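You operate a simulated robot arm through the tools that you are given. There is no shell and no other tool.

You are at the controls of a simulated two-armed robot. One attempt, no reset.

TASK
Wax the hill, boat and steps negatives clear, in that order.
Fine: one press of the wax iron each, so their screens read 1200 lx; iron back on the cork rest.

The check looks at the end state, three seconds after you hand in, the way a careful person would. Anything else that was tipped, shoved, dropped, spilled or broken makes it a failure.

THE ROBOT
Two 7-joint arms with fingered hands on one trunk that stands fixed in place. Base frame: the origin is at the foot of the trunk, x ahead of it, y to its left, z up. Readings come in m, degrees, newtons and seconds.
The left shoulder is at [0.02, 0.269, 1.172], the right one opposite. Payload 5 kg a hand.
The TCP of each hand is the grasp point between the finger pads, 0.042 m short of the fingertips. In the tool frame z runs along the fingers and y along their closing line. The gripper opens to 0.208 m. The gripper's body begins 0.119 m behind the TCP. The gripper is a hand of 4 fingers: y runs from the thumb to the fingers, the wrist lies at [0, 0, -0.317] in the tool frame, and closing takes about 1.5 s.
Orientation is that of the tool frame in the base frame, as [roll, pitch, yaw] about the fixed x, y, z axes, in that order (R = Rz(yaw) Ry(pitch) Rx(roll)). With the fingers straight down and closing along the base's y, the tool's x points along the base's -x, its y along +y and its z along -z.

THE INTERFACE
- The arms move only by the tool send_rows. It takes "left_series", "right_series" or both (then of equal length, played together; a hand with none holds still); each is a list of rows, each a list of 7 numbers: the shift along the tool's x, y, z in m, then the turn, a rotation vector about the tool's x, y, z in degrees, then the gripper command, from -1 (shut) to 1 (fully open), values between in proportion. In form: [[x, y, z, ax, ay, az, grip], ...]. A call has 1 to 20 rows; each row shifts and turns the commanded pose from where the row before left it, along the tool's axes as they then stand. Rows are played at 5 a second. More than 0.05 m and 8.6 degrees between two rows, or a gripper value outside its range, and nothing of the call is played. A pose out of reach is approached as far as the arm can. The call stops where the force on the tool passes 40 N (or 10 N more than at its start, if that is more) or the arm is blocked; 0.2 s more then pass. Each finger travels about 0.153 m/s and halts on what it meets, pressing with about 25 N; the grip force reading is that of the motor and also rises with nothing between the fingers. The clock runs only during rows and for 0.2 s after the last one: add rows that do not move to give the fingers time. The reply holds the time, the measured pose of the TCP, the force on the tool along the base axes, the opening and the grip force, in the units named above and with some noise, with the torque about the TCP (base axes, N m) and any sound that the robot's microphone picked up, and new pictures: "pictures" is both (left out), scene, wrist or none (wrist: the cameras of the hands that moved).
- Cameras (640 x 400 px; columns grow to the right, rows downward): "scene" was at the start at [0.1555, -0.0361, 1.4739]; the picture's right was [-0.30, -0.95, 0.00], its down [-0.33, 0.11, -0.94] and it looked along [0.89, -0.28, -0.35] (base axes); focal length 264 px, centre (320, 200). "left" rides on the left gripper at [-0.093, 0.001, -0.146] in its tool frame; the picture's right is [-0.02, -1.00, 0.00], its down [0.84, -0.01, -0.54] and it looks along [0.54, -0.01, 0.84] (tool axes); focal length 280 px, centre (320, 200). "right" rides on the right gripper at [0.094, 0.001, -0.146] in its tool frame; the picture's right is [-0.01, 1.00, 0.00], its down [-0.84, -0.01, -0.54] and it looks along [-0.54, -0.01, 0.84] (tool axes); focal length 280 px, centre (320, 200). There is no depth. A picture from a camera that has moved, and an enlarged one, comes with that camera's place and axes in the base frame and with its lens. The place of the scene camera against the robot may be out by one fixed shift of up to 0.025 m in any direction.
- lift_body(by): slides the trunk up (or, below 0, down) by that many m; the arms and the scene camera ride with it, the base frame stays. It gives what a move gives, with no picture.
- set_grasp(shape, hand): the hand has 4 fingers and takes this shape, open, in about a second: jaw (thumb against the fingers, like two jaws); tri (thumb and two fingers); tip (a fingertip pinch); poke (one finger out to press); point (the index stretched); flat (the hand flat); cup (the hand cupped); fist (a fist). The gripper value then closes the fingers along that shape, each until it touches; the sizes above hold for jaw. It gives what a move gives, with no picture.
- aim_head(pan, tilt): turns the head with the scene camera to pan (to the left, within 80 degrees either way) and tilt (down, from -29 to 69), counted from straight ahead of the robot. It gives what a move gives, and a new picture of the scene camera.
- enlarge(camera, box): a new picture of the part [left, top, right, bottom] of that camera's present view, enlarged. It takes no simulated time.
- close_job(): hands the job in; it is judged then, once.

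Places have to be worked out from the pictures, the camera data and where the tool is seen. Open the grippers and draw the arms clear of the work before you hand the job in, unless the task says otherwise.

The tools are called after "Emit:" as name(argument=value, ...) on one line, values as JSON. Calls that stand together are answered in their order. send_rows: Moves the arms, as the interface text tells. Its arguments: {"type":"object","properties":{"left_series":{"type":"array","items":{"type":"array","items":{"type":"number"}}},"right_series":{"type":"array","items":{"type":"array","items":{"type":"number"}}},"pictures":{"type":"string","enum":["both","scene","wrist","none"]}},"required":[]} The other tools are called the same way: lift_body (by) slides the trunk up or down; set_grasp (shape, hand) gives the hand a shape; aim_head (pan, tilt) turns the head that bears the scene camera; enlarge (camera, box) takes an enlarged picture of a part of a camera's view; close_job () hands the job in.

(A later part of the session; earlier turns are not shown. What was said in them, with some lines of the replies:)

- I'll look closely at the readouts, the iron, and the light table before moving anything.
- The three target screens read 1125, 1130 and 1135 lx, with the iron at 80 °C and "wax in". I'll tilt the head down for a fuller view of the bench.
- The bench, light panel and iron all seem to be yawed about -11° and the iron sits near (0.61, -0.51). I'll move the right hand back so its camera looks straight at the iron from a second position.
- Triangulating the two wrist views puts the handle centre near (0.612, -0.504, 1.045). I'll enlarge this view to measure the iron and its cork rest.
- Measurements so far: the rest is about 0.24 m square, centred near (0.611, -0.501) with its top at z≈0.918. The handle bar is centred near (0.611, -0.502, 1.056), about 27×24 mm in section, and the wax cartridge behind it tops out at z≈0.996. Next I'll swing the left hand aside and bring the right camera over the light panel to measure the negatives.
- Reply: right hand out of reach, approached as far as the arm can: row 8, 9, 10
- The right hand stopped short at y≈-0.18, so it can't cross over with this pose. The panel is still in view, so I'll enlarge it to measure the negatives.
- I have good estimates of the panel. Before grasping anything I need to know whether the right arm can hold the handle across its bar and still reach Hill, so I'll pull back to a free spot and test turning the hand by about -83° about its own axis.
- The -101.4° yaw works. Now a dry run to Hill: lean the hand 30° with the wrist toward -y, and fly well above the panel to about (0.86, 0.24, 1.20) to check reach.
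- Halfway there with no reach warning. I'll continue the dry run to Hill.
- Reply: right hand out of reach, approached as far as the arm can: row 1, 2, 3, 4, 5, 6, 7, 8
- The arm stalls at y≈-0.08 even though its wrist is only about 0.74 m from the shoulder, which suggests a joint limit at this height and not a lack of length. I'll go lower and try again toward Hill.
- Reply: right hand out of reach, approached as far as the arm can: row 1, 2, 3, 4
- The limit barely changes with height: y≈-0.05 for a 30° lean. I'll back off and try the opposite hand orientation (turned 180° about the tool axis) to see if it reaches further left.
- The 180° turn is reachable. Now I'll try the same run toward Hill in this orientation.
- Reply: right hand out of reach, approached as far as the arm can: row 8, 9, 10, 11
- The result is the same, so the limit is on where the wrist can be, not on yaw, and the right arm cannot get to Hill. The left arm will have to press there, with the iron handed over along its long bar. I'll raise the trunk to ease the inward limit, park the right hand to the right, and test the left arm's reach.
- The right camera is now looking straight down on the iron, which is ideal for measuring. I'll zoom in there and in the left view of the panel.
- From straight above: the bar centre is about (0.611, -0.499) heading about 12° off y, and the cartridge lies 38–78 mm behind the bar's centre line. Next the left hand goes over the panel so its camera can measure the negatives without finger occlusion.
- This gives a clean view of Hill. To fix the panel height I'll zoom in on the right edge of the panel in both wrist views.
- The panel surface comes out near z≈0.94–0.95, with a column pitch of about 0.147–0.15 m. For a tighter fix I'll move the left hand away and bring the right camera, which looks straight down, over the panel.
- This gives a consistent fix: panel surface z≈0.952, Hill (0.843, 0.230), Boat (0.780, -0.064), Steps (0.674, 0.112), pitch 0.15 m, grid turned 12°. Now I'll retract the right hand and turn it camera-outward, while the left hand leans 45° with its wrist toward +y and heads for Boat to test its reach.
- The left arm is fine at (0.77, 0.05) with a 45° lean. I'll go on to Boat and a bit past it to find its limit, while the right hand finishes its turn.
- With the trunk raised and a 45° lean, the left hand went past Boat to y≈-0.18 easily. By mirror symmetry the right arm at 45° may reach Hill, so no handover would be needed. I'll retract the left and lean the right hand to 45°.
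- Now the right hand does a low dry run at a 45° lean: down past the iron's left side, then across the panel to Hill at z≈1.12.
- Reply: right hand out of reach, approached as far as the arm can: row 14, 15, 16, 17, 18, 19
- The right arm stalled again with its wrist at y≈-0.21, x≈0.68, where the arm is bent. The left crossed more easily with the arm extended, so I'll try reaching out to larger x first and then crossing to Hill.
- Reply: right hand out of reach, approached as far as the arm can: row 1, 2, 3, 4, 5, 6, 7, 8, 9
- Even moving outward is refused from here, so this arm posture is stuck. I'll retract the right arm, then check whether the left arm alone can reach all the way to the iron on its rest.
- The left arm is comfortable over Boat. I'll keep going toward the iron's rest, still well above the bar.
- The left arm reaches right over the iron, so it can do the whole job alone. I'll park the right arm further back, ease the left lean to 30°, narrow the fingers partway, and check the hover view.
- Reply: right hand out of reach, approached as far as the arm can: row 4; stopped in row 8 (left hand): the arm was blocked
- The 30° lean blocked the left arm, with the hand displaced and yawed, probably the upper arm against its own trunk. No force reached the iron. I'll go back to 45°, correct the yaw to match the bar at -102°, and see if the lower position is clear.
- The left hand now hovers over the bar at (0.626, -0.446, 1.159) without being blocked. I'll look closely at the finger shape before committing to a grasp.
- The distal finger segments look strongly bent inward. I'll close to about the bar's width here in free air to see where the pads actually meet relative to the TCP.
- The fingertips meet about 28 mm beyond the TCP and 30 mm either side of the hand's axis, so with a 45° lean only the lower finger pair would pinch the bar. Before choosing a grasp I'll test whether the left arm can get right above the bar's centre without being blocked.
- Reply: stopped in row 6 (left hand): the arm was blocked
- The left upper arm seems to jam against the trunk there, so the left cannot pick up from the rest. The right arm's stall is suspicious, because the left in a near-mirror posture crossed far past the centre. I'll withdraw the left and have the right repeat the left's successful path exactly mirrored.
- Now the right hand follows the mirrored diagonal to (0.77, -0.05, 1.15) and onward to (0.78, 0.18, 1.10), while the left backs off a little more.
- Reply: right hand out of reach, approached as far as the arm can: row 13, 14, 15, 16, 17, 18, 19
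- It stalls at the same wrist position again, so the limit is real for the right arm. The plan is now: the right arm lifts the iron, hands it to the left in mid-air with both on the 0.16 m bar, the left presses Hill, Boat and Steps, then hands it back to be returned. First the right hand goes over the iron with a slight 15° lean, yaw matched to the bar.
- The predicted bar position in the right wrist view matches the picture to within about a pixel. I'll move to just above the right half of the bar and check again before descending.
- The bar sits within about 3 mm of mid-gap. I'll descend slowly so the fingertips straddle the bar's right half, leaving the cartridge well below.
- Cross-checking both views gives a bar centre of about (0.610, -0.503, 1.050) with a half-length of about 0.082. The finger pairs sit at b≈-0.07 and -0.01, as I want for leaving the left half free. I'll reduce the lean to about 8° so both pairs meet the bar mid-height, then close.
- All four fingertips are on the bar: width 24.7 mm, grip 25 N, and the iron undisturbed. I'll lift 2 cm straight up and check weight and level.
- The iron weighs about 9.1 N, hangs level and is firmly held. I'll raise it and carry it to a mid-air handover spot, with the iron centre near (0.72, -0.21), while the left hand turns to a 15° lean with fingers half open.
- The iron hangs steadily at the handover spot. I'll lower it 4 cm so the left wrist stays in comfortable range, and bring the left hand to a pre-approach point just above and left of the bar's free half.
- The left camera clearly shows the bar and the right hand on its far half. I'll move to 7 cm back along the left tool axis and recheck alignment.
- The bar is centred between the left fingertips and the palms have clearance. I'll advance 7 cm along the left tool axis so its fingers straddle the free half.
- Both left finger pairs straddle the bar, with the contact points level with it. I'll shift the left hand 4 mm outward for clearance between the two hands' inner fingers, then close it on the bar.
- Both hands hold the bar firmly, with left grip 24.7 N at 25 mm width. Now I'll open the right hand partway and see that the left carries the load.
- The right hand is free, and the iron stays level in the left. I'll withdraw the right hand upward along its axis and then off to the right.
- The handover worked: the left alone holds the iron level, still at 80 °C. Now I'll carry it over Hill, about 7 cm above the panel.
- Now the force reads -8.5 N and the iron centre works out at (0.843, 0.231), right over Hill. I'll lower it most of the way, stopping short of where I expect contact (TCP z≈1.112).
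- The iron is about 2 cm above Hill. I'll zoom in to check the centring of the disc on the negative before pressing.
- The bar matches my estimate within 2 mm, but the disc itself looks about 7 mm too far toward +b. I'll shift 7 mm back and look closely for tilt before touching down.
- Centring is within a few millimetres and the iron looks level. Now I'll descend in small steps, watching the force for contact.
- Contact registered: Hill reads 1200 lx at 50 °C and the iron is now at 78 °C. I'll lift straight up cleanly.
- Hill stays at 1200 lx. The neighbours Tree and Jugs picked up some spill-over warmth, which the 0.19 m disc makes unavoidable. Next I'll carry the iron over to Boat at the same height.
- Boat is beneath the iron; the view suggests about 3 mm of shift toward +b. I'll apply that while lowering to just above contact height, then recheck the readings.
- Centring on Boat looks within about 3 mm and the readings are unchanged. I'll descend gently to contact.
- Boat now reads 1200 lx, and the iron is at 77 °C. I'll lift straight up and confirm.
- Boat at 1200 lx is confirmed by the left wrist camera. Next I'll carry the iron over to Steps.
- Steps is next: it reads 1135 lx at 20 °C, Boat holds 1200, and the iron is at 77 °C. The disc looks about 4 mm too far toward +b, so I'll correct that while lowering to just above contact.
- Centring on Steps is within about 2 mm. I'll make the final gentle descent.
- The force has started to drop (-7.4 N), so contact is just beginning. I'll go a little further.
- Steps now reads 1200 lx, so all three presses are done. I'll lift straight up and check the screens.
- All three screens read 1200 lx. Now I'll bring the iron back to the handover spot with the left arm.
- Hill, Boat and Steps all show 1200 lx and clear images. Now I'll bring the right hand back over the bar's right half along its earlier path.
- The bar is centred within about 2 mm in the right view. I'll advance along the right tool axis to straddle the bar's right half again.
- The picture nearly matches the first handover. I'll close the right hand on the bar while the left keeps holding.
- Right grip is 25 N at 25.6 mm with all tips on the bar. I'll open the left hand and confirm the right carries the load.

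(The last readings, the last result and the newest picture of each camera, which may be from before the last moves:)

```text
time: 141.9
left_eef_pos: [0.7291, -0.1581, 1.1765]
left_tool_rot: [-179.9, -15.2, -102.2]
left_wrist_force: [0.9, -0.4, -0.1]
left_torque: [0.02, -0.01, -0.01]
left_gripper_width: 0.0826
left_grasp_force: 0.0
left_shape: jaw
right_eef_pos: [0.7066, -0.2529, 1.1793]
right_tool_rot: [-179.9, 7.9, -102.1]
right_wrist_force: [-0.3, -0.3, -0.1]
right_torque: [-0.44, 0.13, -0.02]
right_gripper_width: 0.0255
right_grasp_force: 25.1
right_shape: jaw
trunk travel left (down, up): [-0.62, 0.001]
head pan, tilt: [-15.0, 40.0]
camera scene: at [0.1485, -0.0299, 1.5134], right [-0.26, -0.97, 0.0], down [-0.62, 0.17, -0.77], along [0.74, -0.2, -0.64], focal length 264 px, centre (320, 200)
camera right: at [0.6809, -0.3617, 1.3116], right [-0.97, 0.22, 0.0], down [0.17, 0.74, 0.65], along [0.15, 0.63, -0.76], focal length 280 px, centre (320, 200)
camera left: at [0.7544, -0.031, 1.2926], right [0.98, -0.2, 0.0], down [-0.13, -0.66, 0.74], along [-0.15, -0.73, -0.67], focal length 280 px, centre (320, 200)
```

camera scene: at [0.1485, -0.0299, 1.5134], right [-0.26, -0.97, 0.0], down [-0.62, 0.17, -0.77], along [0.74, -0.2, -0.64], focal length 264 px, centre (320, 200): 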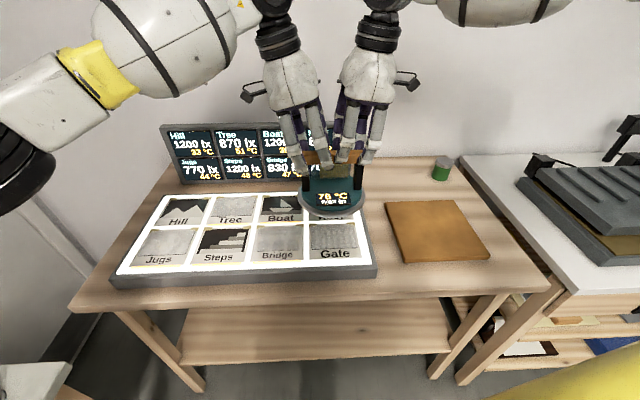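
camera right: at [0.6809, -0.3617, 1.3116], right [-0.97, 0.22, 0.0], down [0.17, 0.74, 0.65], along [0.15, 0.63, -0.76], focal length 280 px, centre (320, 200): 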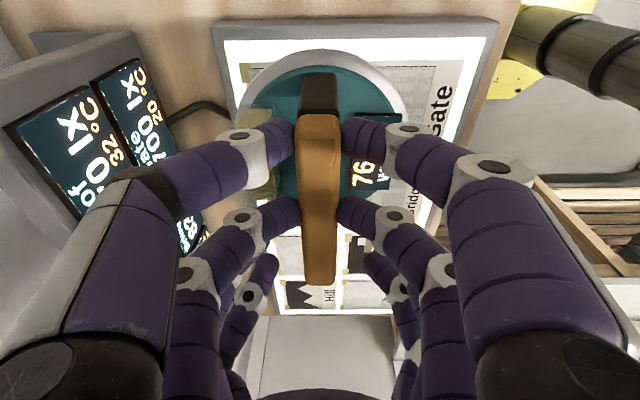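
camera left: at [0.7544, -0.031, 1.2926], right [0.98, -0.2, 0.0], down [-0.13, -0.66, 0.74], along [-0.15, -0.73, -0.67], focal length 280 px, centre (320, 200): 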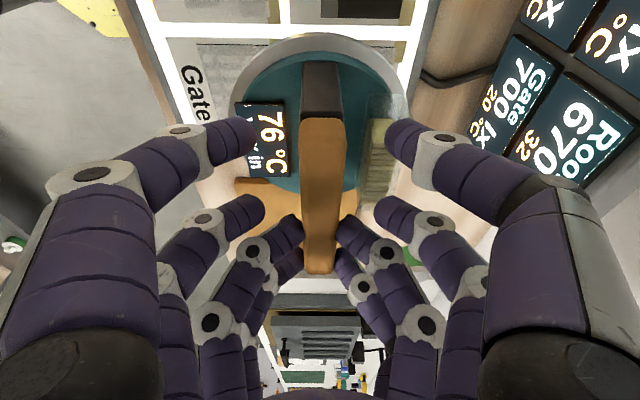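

The load (torque) is now on the right hand and the left reads zero. I'll withdraw the left hand along its approach path.

Emit:
send_rows(left_series=[[-0.003, 0, -0.02, 0, 0, 0, -0.2], [-0.003, 0, -0.02, 0, 0, 0, -0.2], [-0.003, 0, -0.02, 0, 0, 0, -0.2], [-0.003, 0, -0.02, 0, 0, 0, -0.2], [-0.0166, 0.0137, -0.0132, 0, 0, 0, -0.2], [-0.0166, 0.0137, -0.0132, 0, 0, 0, -0.2], [-0.0166, 0.0137, -0.0132, 0, 0, 0, -0.2], [-0.0166, 0.0137, -0.0132, 0, 0, 0, -0.2], [-0.0166, 0.0137, -0.0132, 0, 0, 0, -0.2], [-0.0294, 0.0226, -0.014, 0, 0, 0, -0.2], [-0.0294, 0.0226, -0.014, 0, 0, 0, -0.2], [-0.0294, 0.0226, -0.014, 0, 0, 0, -0.2], [-0.0294, 0.0226, -0.014, 0, 0, 0, -0.2], [-0.0294, 0.0226, -0.012, 0, 0, 0, -0.2], [-0.0294, 0.0226, -0.008, 0, 0, 0, -0.2], [-0.0294, 0.0226, -0.004, 0, 0, 0, 0.2], [-0.0294, 0.0226, 0, 0, 0, 0, 0.6], [-0.0294, 0.0226, 0, 0, 0, 0, 1], [0, 0, 0, 0, 0, 0, 1]], right_series=[[0, 0, 0, 0, 0, 0, -1], [0, 0, 0, 0, 0, 0, -1], [0, 0, 0, 0, 0, 0, -1], [0, 0, 0, 0, 0, 0, -1], [0, 0, 0, 0, 0, 0, -1], [0, 0, 0, 0, 0, 0, -1], [0, 0, 0, 0, 0, 0, -1], [0, 0, 0, 0, 0, 0, -1], [0, 0, 0, 0, 0, 0, -1], [0, 0, 0, 0, 0, 0, -1], [0, 0, 0, 0, 0, 0, -1], [0, 0, 0, 0, 0, 0, -1], [0, 0, 0, 0, 0, 0, -1], [0, 0, 0, 0, 0, 0, -1], [0, 0, 0, 0, 0, 0, -1], [0, 0, 0, 0, 0, 0, -1], [0, 0, 0, 0, 0, 0, -1], [0, 0, 0, 0, 0, 0, -1], [0, 0, 0, 0, 0, 0, -1]], pictures="both")

```text
time: 145.9
left_eef_pos: [0.5507, 0.2956, 1.3013]
left_tool_rot: [-179.8, -15.2, -102.4]
left_wrist_force: [-0.3, -1.5, -0.5]
left_torque: [0.1, 0.05, -0.02]
left_gripper_width: 0.2078
left_grasp_force: 0.0
left_shape: jaw
right_eef_pos: [0.7067, -0.2538, 1.1786]
right_tool_rot: [-179.9, 8.0, -102.2]
right_wrist_force: [-0.8, -0.4, -0.7]
right_torque: [-0.34, 0.18, -0.03]
right_gripper_width: 0.0253
right_grasp_force: 25.0
right_shape: jaw
trunk travel left (down, up): [-0.62, 0.001]
head pan, tilt: [-15.0, 40.0]
camera scene: at [0.1488, -0.031, 1.5133], right [-0.26, -0.97, 0.0], down [-0.62, 0.17, -0.77], along [0.74, -0.2, -0.64], focal length 264 px, centre (320, 200)
camera right: at [0.6811, -0.3633, 1.3108], right [-0.97, 0.23, 0.0], down [0.17, 0.74, 0.65], along [0.15, 0.63, -0.76], focal length 280 px, centre (320, 200)
camera left: at [0.5779, 0.4223, 1.4173], right [0.98, -0.2, 0.0], down [-0.13, -0.66, 0.74], along [-0.15, -0.72, -0.67], focal length 280 px, centre (320, 200)
```

scene: 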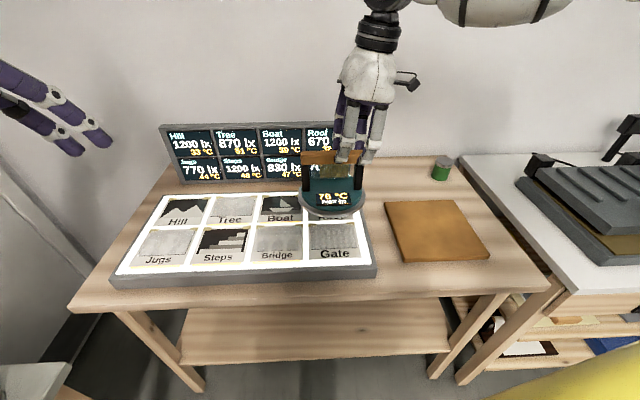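
right: 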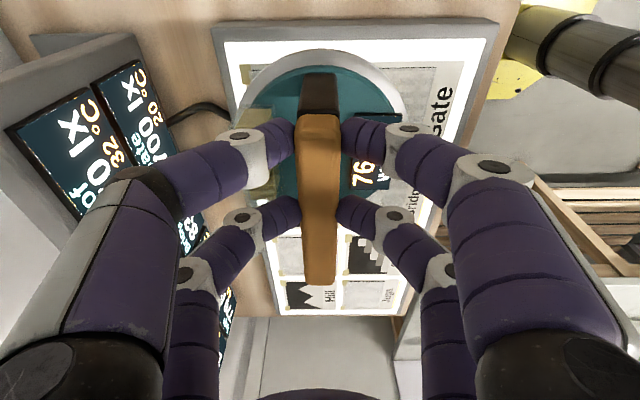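
left: 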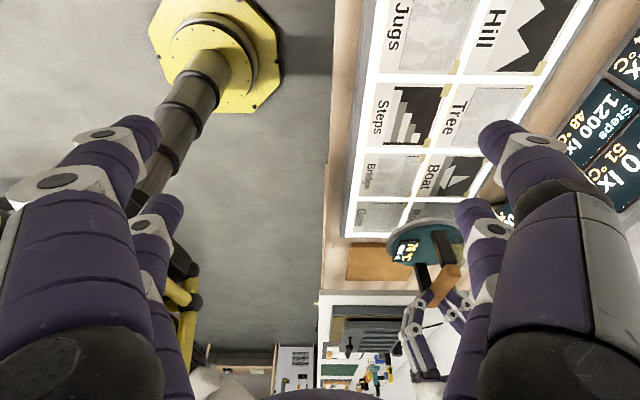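

The right hand holds the iron securely. Now I'll carry it back over the cork rest.

Emit:
send_rows(right_series=[[0.0128, 0.0018, -0.0022, 0, 0, 0, -1], [0.0256, 0.0035, -0.0044, 0, 0, 0, -1], [0.0256, 0.0035, -0.0044, 0, 0, 0, -1], [0.0256, 0.0035, -0.0044, 0, 0, 0, -1], [0.0256, 0.0035, -0.0044, 0, 0, 0, -1], [0.0256, 0.0035, -0.0044, 0, 0, 0, -1], [0.0256, 0.0035, -0.0044, 0, 0, 0, -1], [0.0256, 0.0035, -0.0044, 0, 0, 0, -1], [0.0256, 0.0035, -0.0044, 0, 0, 0, -1], [0.0256, 0.0035, -0.0044, 0, 0, 0, -1], [0.0256, 0.0035, -0.0044, 0, 0, 0, -1], [0.0256, 0.0035, -0.0044, 0, 0, 0, -1], [0.0128, 0.0018, -0.0022, 0, 0, 0, -1], [0, 0, 0, 0, 0, 0, -1], [0, 0, 0, 0, 0, 0, -1]], pictures="both")

Emit:
enlarge(camera="scene", box=[370, 100, 530, 270])

```text
time: 149.1
left_eef_pos: [0.5506, 0.2961, 1.3007]
left_tool_rot: [-179.9, -15.2, -102.3]
left_wrist_force: [0.2, 0.3, -0.3]
left_torque: [-0.01, -0.06, 0.03]
left_gripper_width: 0.2084
left_grasp_force: 0.0
left_shape: jaw
right_eef_pos: [0.6008, -0.5481, 1.1911]
right_tool_rot: [-179.8, 8.1, -102.2]
right_wrist_force: [0.8, -0.6, -8.7]
right_torque: [-0.4, 0.14, 0.04]
right_gripper_width: 0.0254
right_grasp_force: 24.6
right_shape: jaw
trunk travel left (down, up): [-0.62, 0.001]
head pan, tilt: [-15.0, 40.0]
camera scene: at [0.1483, -0.0302, 1.5134], right [-0.26, -0.97, 0.0], down [-0.62, 0.17, -0.77], along [0.74, -0.2, -0.64], focal length 264 px, centre (320, 200)
camera right: at [0.5742, -0.6577, 1.323], right [-0.97, 0.23, 0.0], down [0.17, 0.74, 0.65], along [0.15, 0.63, -0.76], focal length 280 px, centre (320, 200)
```

scene: 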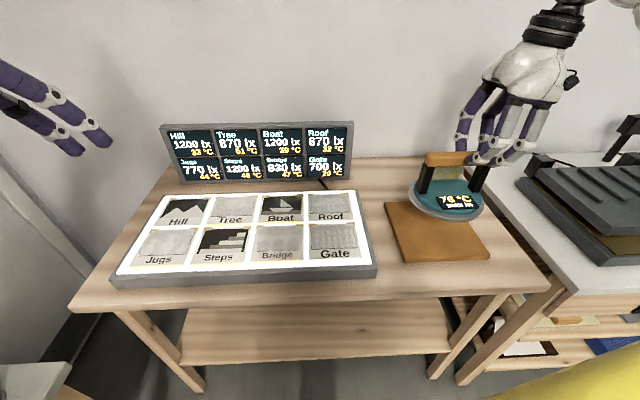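
right: 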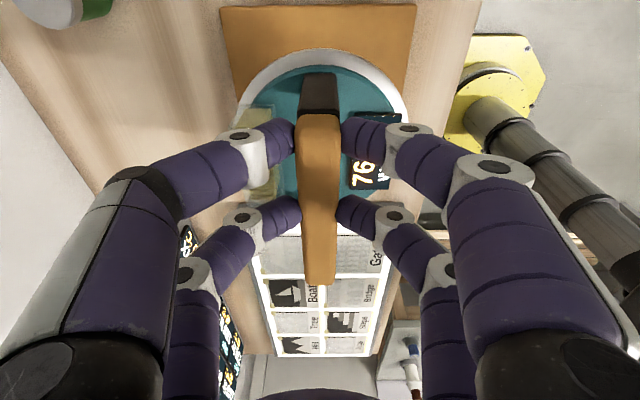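

```text
2.35 times, centred on (450, 185) of scene
camera zoom: at [0.1483, -0.0302, 1.5134], right [-0.26, -0.97, 0.0], down [-0.62, 0.17, -0.77], along [0.74, -0.2, -0.64], focal length 622 px, centre (14, 235)
```

zoom: 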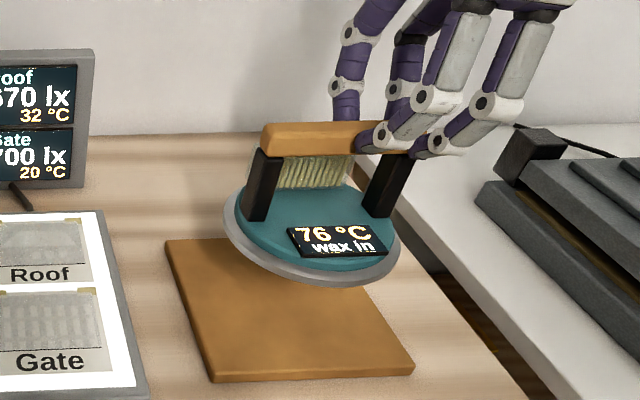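

The iron is above the rest. I'll lower it to about 2 cm over the cork and check placement.

Emit:
send_rows(right_series=[[0.0014, 0, 0.0099, 0, 0, 0, -1], [0.0018, 0, 0.0124, 0, 0, 0, -1], [0.0018, 0, 0.0124, 0, 0, 0, -1], [0.0018, 0, 0.0124, 0, 0, 0, -1], [0.0018, 0, 0.0124, 0, 0, 0, -1], [0.0018, 0, 0.0124, 0, 0, 0, -1], [0.0018, 0, 0.0124, 0, 0, 0, -1], [0.0008, 0, 0.005, 0, 0, 0, -1], [0, 0, 0, 0, 0, 0, -1], [0, 0, 0, 0, 0, 0, -1]], pictures="both")

Emit:
enlarge(camera="scene", box=[370, 120, 530, 270])

Emit:
enlarge(camera="right", box=[180, 0, 460, 250])

```text
time: 151.3
left_eef_pos: [0.5508, 0.2969, 1.3004]
left_tool_rot: [-179.9, -15.1, -102.2]
left_wrist_force: [0.7, 0.5, -0.1]
left_torque: [0.0, 0.0, 0.02]
left_gripper_width: 0.208
left_grasp_force: 0.0
left_shape: jaw
right_eef_pos: [0.6006, -0.5489, 1.0997]
right_tool_rot: [-179.9, 8.0, -102.1]
right_wrist_force: [-0.3, 0.5, -9.7]
right_torque: [-0.41, 0.16, -0.01]
right_gripper_width: 0.0249
right_grasp_force: 25.1
right_shape: jaw
trunk travel left (down, up): [-0.62, 0.001]
head pan, tilt: [-15.0, 40.0]
camera scene: at [0.1484, -0.0301, 1.5134], right [-0.26, -0.97, 0.0], down [-0.62, 0.17, -0.77], along [0.74, -0.2, -0.64], focal length 264 px, centre (320, 200)
camera right: at [0.5744, -0.6577, 1.2325], right [-0.97, 0.22, 0.0], down [0.17, 0.74, 0.65], along [0.15, 0.63, -0.76], focal length 280 px, centre (320, 200)
```

scene: 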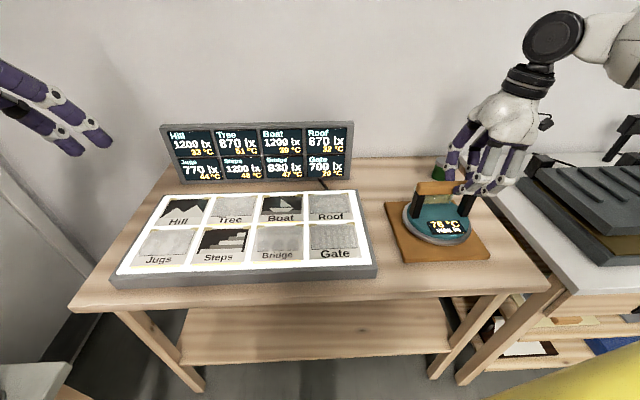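
right: 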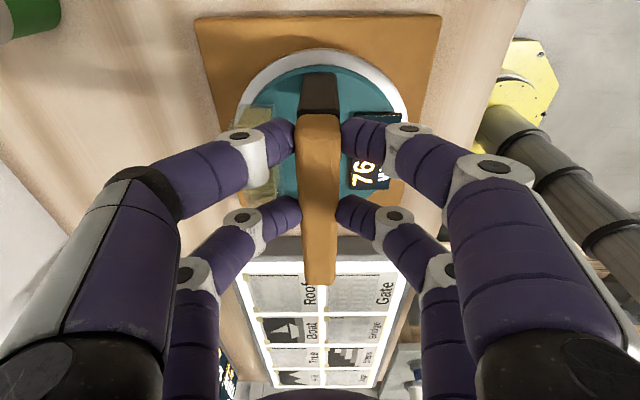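

```text
2.67 times, centred on (450, 195) of scene
camera zoom: at [0.1484, -0.0301, 1.5134], right [-0.26, -0.97, 0.0], down [-0.62, 0.17, -0.77], along [0.74, -0.2, -0.64], focal length 704 px, centre (-27, 213)
```

zoom: 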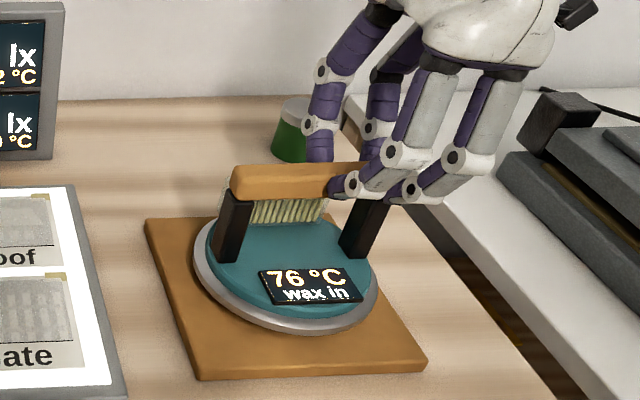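

```text
1.60 times, centred on (320, 125) of right
camera zoom: at [0.5744, -0.6577, 1.2325], right [-0.97, 0.22, 0.0], down [0.17, 0.74, 0.65], along [0.15, 0.63, -0.76], focal length 449 px, centre (320, 320)
```

zoom: 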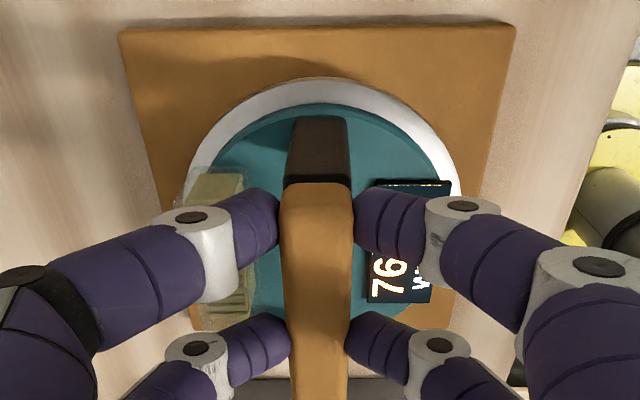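

It matches the picture taken just after the first lift, so it's centred over the rest. I'll lower gently to contact.

Emit:
send_rows(right_series=[[0.0004, 0, 0.003, 0, 0, 0, -1], [0.0004, 0, 0.003, 0, 0, 0, -1], [0.0004, 0, 0.003, 0, 0, 0, -1], [0.0004, 0, 0.003, 0, 0, 0, -1], [0.0004, 0, 0.003, 0, 0, 0, -1], [0.0002, 0, 0.0015, 0, 0, 0, -1], [0, 0, 0, 0, 0, 0, -1]], pictures="none")

```text
time: 152.9
left_eef_pos: [0.5516, 0.2957, 1.3018]
left_tool_rot: [-179.9, -15.2, -102.3]
left_wrist_force: [-0.1, 0.0, 0.0]
left_torque: [0.0, 0.0, 0.01]
left_gripper_width: 0.2079
left_grasp_force: 0.0
left_shape: jaw
right_eef_pos: [0.6006, -0.5478, 1.0829]
right_tool_rot: [-179.8, 7.9, -102.2]
right_wrist_force: [-0.9, -0.3, -7.4]
right_torque: [-0.35, 0.07, -0.02]
right_gripper_width: 0.0251
right_grasp_force: 24.6
right_shape: jaw
trunk travel left (down, up): [-0.62, 0.001]
head pan, tilt: [-15.0, 40.0]
```

Emit:
send_rows(right_series=[[0.0002, 0, 0.0015, 0, 0, 0, -1], [0.0002, 0, 0.001, 0, 0, 0, -1], [0, 0, 0, 0, 0, 0, -1]], pictures="none")

```text
time: 153.7
left_eef_pos: [0.5503, 0.2968, 1.3012]
left_tool_rot: [-179.9, -15.2, -102.3]
left_wrist_force: [-0.3, -0.3, 0.3]
left_torque: [0.02, 0.02, 0.02]
left_gripper_width: 0.2078
left_grasp_force: 0.1
left_shape: jaw
right_eef_pos: [0.6007, -0.5464, 1.0821]
right_tool_rot: [-179.7, 7.9, -102.1]
right_wrist_force: [-1.2, -4.4, 5.6]
right_torque: [-0.38, -0.04, 0.03]
right_gripper_width: 0.0257
right_grasp_force: 25.3
right_shape: jaw
trunk travel left (down, up): [-0.62, 0.001]
head pan, tilt: [-15.0, 40.0]
```

The iron is resting on the cork, with the force now +5.6 N. I'll relieve the push by 1 mm and open the fingers gradually.

Emit:
send_rows(right_series=[[-0.0002, 0, -0.0012, 0, 0, 0, -1], [0, 0, 0, 0, 0, 0, -0.85], [0, 0, 0, 0, 0, 0, -0.7], [0, 0, 0, 0, 0, 0, -0.55], [0, 0, 0, 0, 0, 0, -0.4], [0, 0, 0, 0, 0, 0, -0.25], [0, 0, 0, 0, 0, 0, -0.2], [0, 0, 0, 0, 0, 0, -0.2]], pictures="both")

Emit:
enlarge(camera="scene", box=[370, 120, 530, 270])

Emit:
enlarge(camera="right", box=[180, 0, 460, 250])

```text
time: 155.5
left_eef_pos: [0.5504, 0.2964, 1.3024]
left_tool_rot: [-179.8, -15.1, -102.3]
left_wrist_force: [-0.2, 0.4, 0.6]
left_torque: [0.03, -0.01, 0.0]
left_gripper_width: 0.2078
left_grasp_force: 0.0
left_shape: jaw
right_eef_pos: [0.6019, -0.5485, 1.0822]
right_tool_rot: [-179.8, 7.9, -102.1]
right_wrist_force: [0.3, -0.2, 0.0]
right_torque: [0.02, -0.01, -0.01]
right_gripper_width: 0.0825
right_grasp_force: 0.1
right_shape: jaw
trunk travel left (down, up): [-0.62, 0.001]
head pan, tilt: [-15.0, 40.0]
camera scene: at [0.1479, -0.0298, 1.5135], right [-0.26, -0.97, 0.0], down [-0.62, 0.17, -0.77], along [0.74, -0.2, -0.64], focal length 264 px, centre (320, 200)
camera right: at [0.5746, -0.6569, 1.2145], right [-0.97, 0.22, 0.0], down [0.17, 0.74, 0.65], along [0.15, 0.63, -0.76], focal length 280 px, centre (320, 200)
```

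scene: 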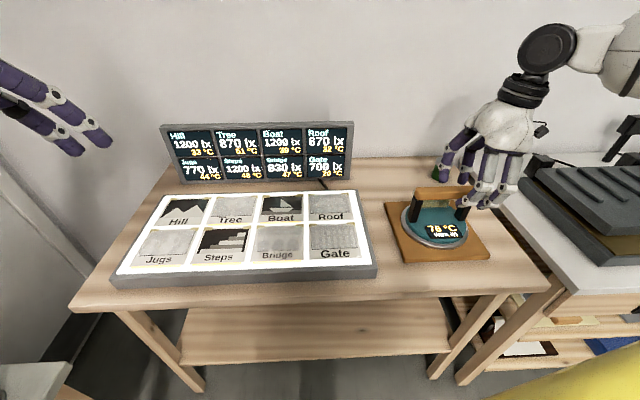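
right: 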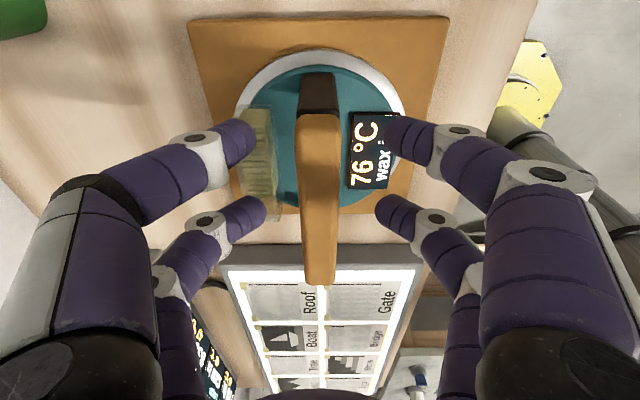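

```text
2.67 times, centred on (450, 195) of scene
camera zoom: at [0.1479, -0.0298, 1.5135], right [-0.26, -0.97, 0.0], down [-0.62, 0.17, -0.77], along [0.74, -0.2, -0.64], focal length 704 px, centre (-27, 213)
```

zoom: 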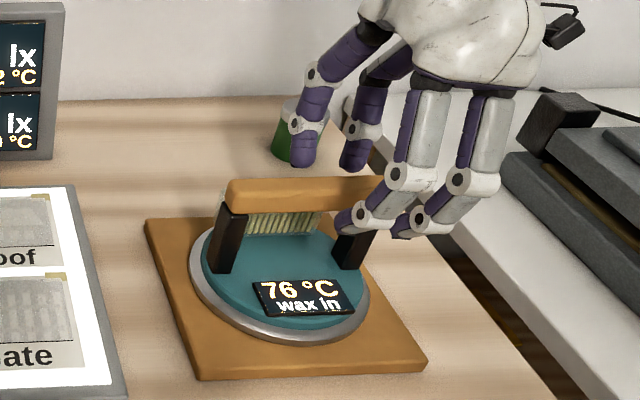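

```text
1.60 times, centred on (320, 125) of right
camera zoom: at [0.5746, -0.6569, 1.2145], right [-0.97, 0.22, 0.0], down [0.17, 0.74, 0.65], along [0.15, 0.63, -0.76], focal length 449 px, centre (320, 320)
```

zoom: 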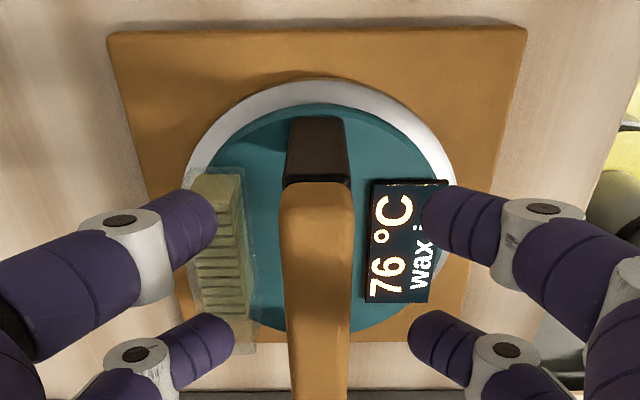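

Released cleanly: the iron sits squarely on the cork rest as it was at the start. I'll raise the right hand straight up and draw both arms clear.

Emit:
send_rows(right_series=[[-0.0028, 0, -0.0198, 0, 0, 0, -0.2], [-0.0028, 0, -0.0198, 0, 0, 0, -0.2], [-0.0028, 0, -0.0198, 0, 0, 0, -0.2], [-0.0042, 0, -0.0297, 0, 0, 0, -0.2], [-0.0042, 0, -0.0297, 0, 0, 0, -0.2], [-0.0042, 0, -0.0297, 0, 0, 0, 0], [-0.0042, 0, -0.0297, 0, 0, 0, 0.4], [-0.0042, 0, -0.0297, 0, 0, 0, 0.8], [0, 0.03, -0.02, 0, 0, 0, 1], [0, 0.03, -0.02, 0, 0, 0, 1], [0, 0.03, -0.02, 0, 0, 0, 1], [0, 0.03, -0.01, 0, 0, 0, 1], [0, 0.03, 0, 0, 0, 0, 1], [0, 0, 0, 0, 0, 0, 1]], left_series=[[-0.02, 0.02, -0.01, 0, 0, 0, 1], [-0.02, 0.02, -0.01, 0, 0, 0, 1], [-0.02, 0.02, -0.01, 0, 0, 0, 1], [-0.02, 0.02, -0.01, 0, 0, 0, 1], [-0.02, 0.02, -0.01, 0, 0, 0, 1], [0, 0, 0, 0, 0, 0, 1], [0, 0, 0, 0, 0, 0, 1], [0, 0, 0, 0, 0, 0, 1], [0, 0, 0, 0, 0, 0, 1], [0, 0, 0, 0, 0, 0, 1], [0, 0, 0, 0, 0, 0, 1], [0, 0, 0, 0, 0, 0, 1], [0, 0, 0, 0, 0, 0, 1], [0, 0, 0, 0, 0, 0, 1]], pictures="both")

Emit:
enlarge(camera="scene", box=[370, 120, 530, 270])

Emit:
enlarge(camera="scene", box=[110, 110, 380, 290])

```text
time: 158.5
left_eef_pos: [0.4753, 0.4254, 1.3205]
left_tool_rot: [-179.9, -15.2, -102.3]
left_wrist_force: [0.7, 0.5, -0.4]
left_torque: [-0.01, 0.11, -0.02]
left_gripper_width: 0.2079
left_grasp_force: 0.1
left_shape: jaw
right_eef_pos: [0.4509, -0.5233, 1.3584]
right_tool_rot: [-179.9, 7.9, -102.1]
right_wrist_force: [1.4, -0.4, 0.4]
right_torque: [-0.04, 0.11, 0.02]
right_gripper_width: 0.2078
right_grasp_force: 0.1
right_shape: jaw
trunk travel left (down, up): [-0.62, 0.001]
head pan, tilt: [-15.0, 40.0]
camera scene: at [0.149, -0.0293, 1.5133], right [-0.26, -0.97, 0.0], down [-0.62, 0.17, -0.77], along [0.74, -0.2, -0.64], focal length 264 px, centre (320, 200)
camera right: at [0.4256, -0.6332, 1.4921], right [-0.97, 0.22, 0.0], down [0.17, 0.74, 0.65], along [0.15, 0.63, -0.76], focal length 280 px, centre (320, 200)
camera left: at [0.5008, 0.5523, 1.4372], right [0.98, -0.2, 0.0], down [-0.13, -0.66, 0.74], along [-0.15, -0.73, -0.67], focal length 280 px, centre (320, 200)
```

scene: 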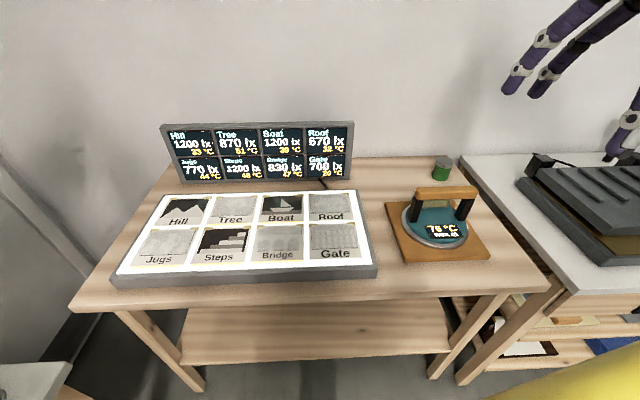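
right: 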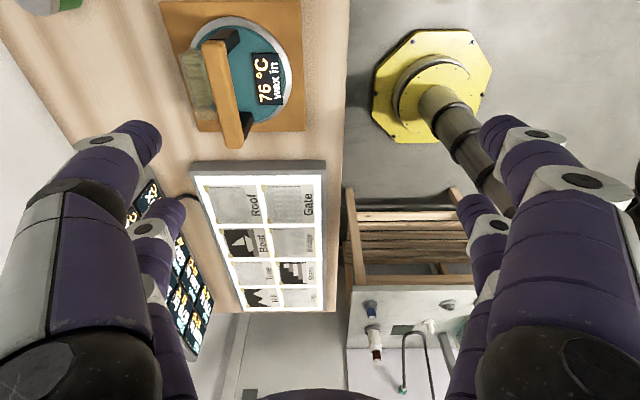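
left: 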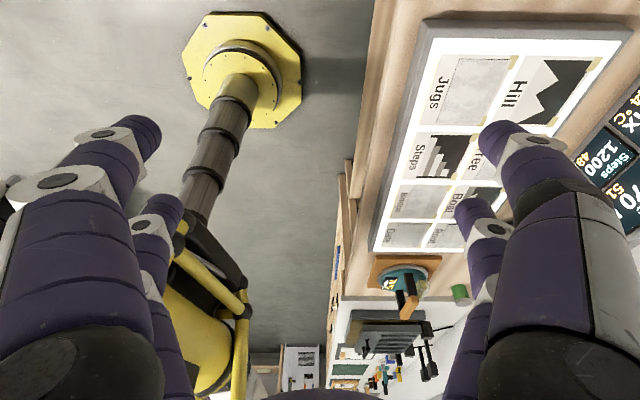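

```text
2.67 times, centred on (450, 195) of scene
camera zoom: at [0.149, -0.0293, 1.5133], right [-0.26, -0.97, 0.0], down [-0.62, 0.17, -0.77], along [0.74, -0.2, -0.64], focal length 704 px, centre (-27, 213)
```

zoom: 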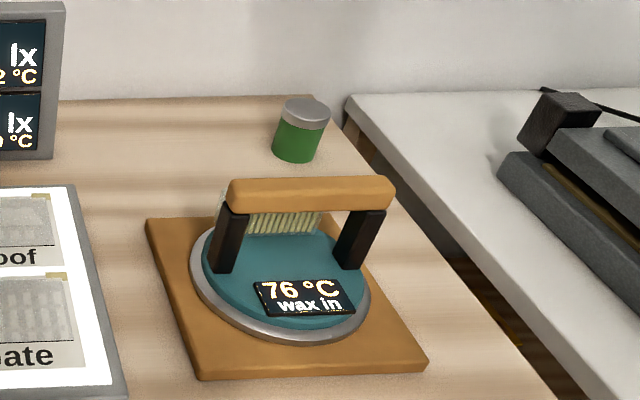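

```text
2.22 times, centred on (245, 200) of scene
camera zoom: at [0.149, -0.0293, 1.5133], right [-0.26, -0.97, 0.0], down [-0.62, 0.17, -0.77], along [0.74, -0.2, -0.64], focal length 587 px, centre (487, 200)
```

zoom: 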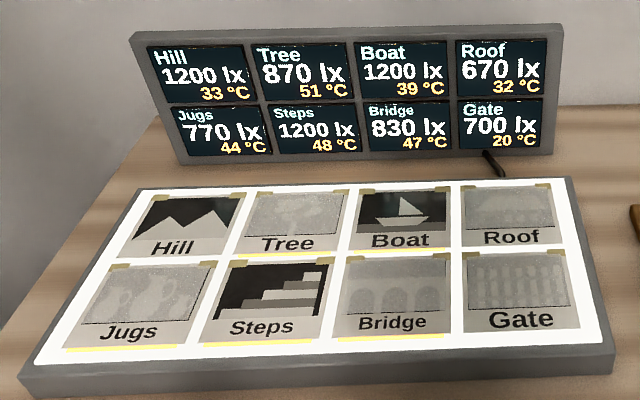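

Hill, Boat and Steps all read 1200 lx, the iron rests on the cork, nothing else has moved, and both hands are open and clear. I'm handing the job in.

Emit:
close_job()

```text
The job is handed in.
```

I pressed the Hill, Boat and Steps negatives in that order, once each. Their screens all read 1200 lx when I handed the job in. The iron is back on the cork rest and both hands are open and clear of the bench.

- **Handover:** The right arm couldn't reach Hill and the left couldn't reach the iron's rest. The right hand lifted the iron and passed it to the left in mid-air. The left did all three presses and passed it back, and the right set it down.
- **Neighbouring negatives:** The iron's disc is wider than one negative, so each press also warmed the ones beside it. Their screens rose: Tree from 700 to 870 lx, Jugs from 700 to 770, Bridge from 750 to 830 and Roof from 650 to 670. I don't see how a single centred press could have avoided this.

In the last pictures nothing else on the bench had been moved, tipped or spilled.
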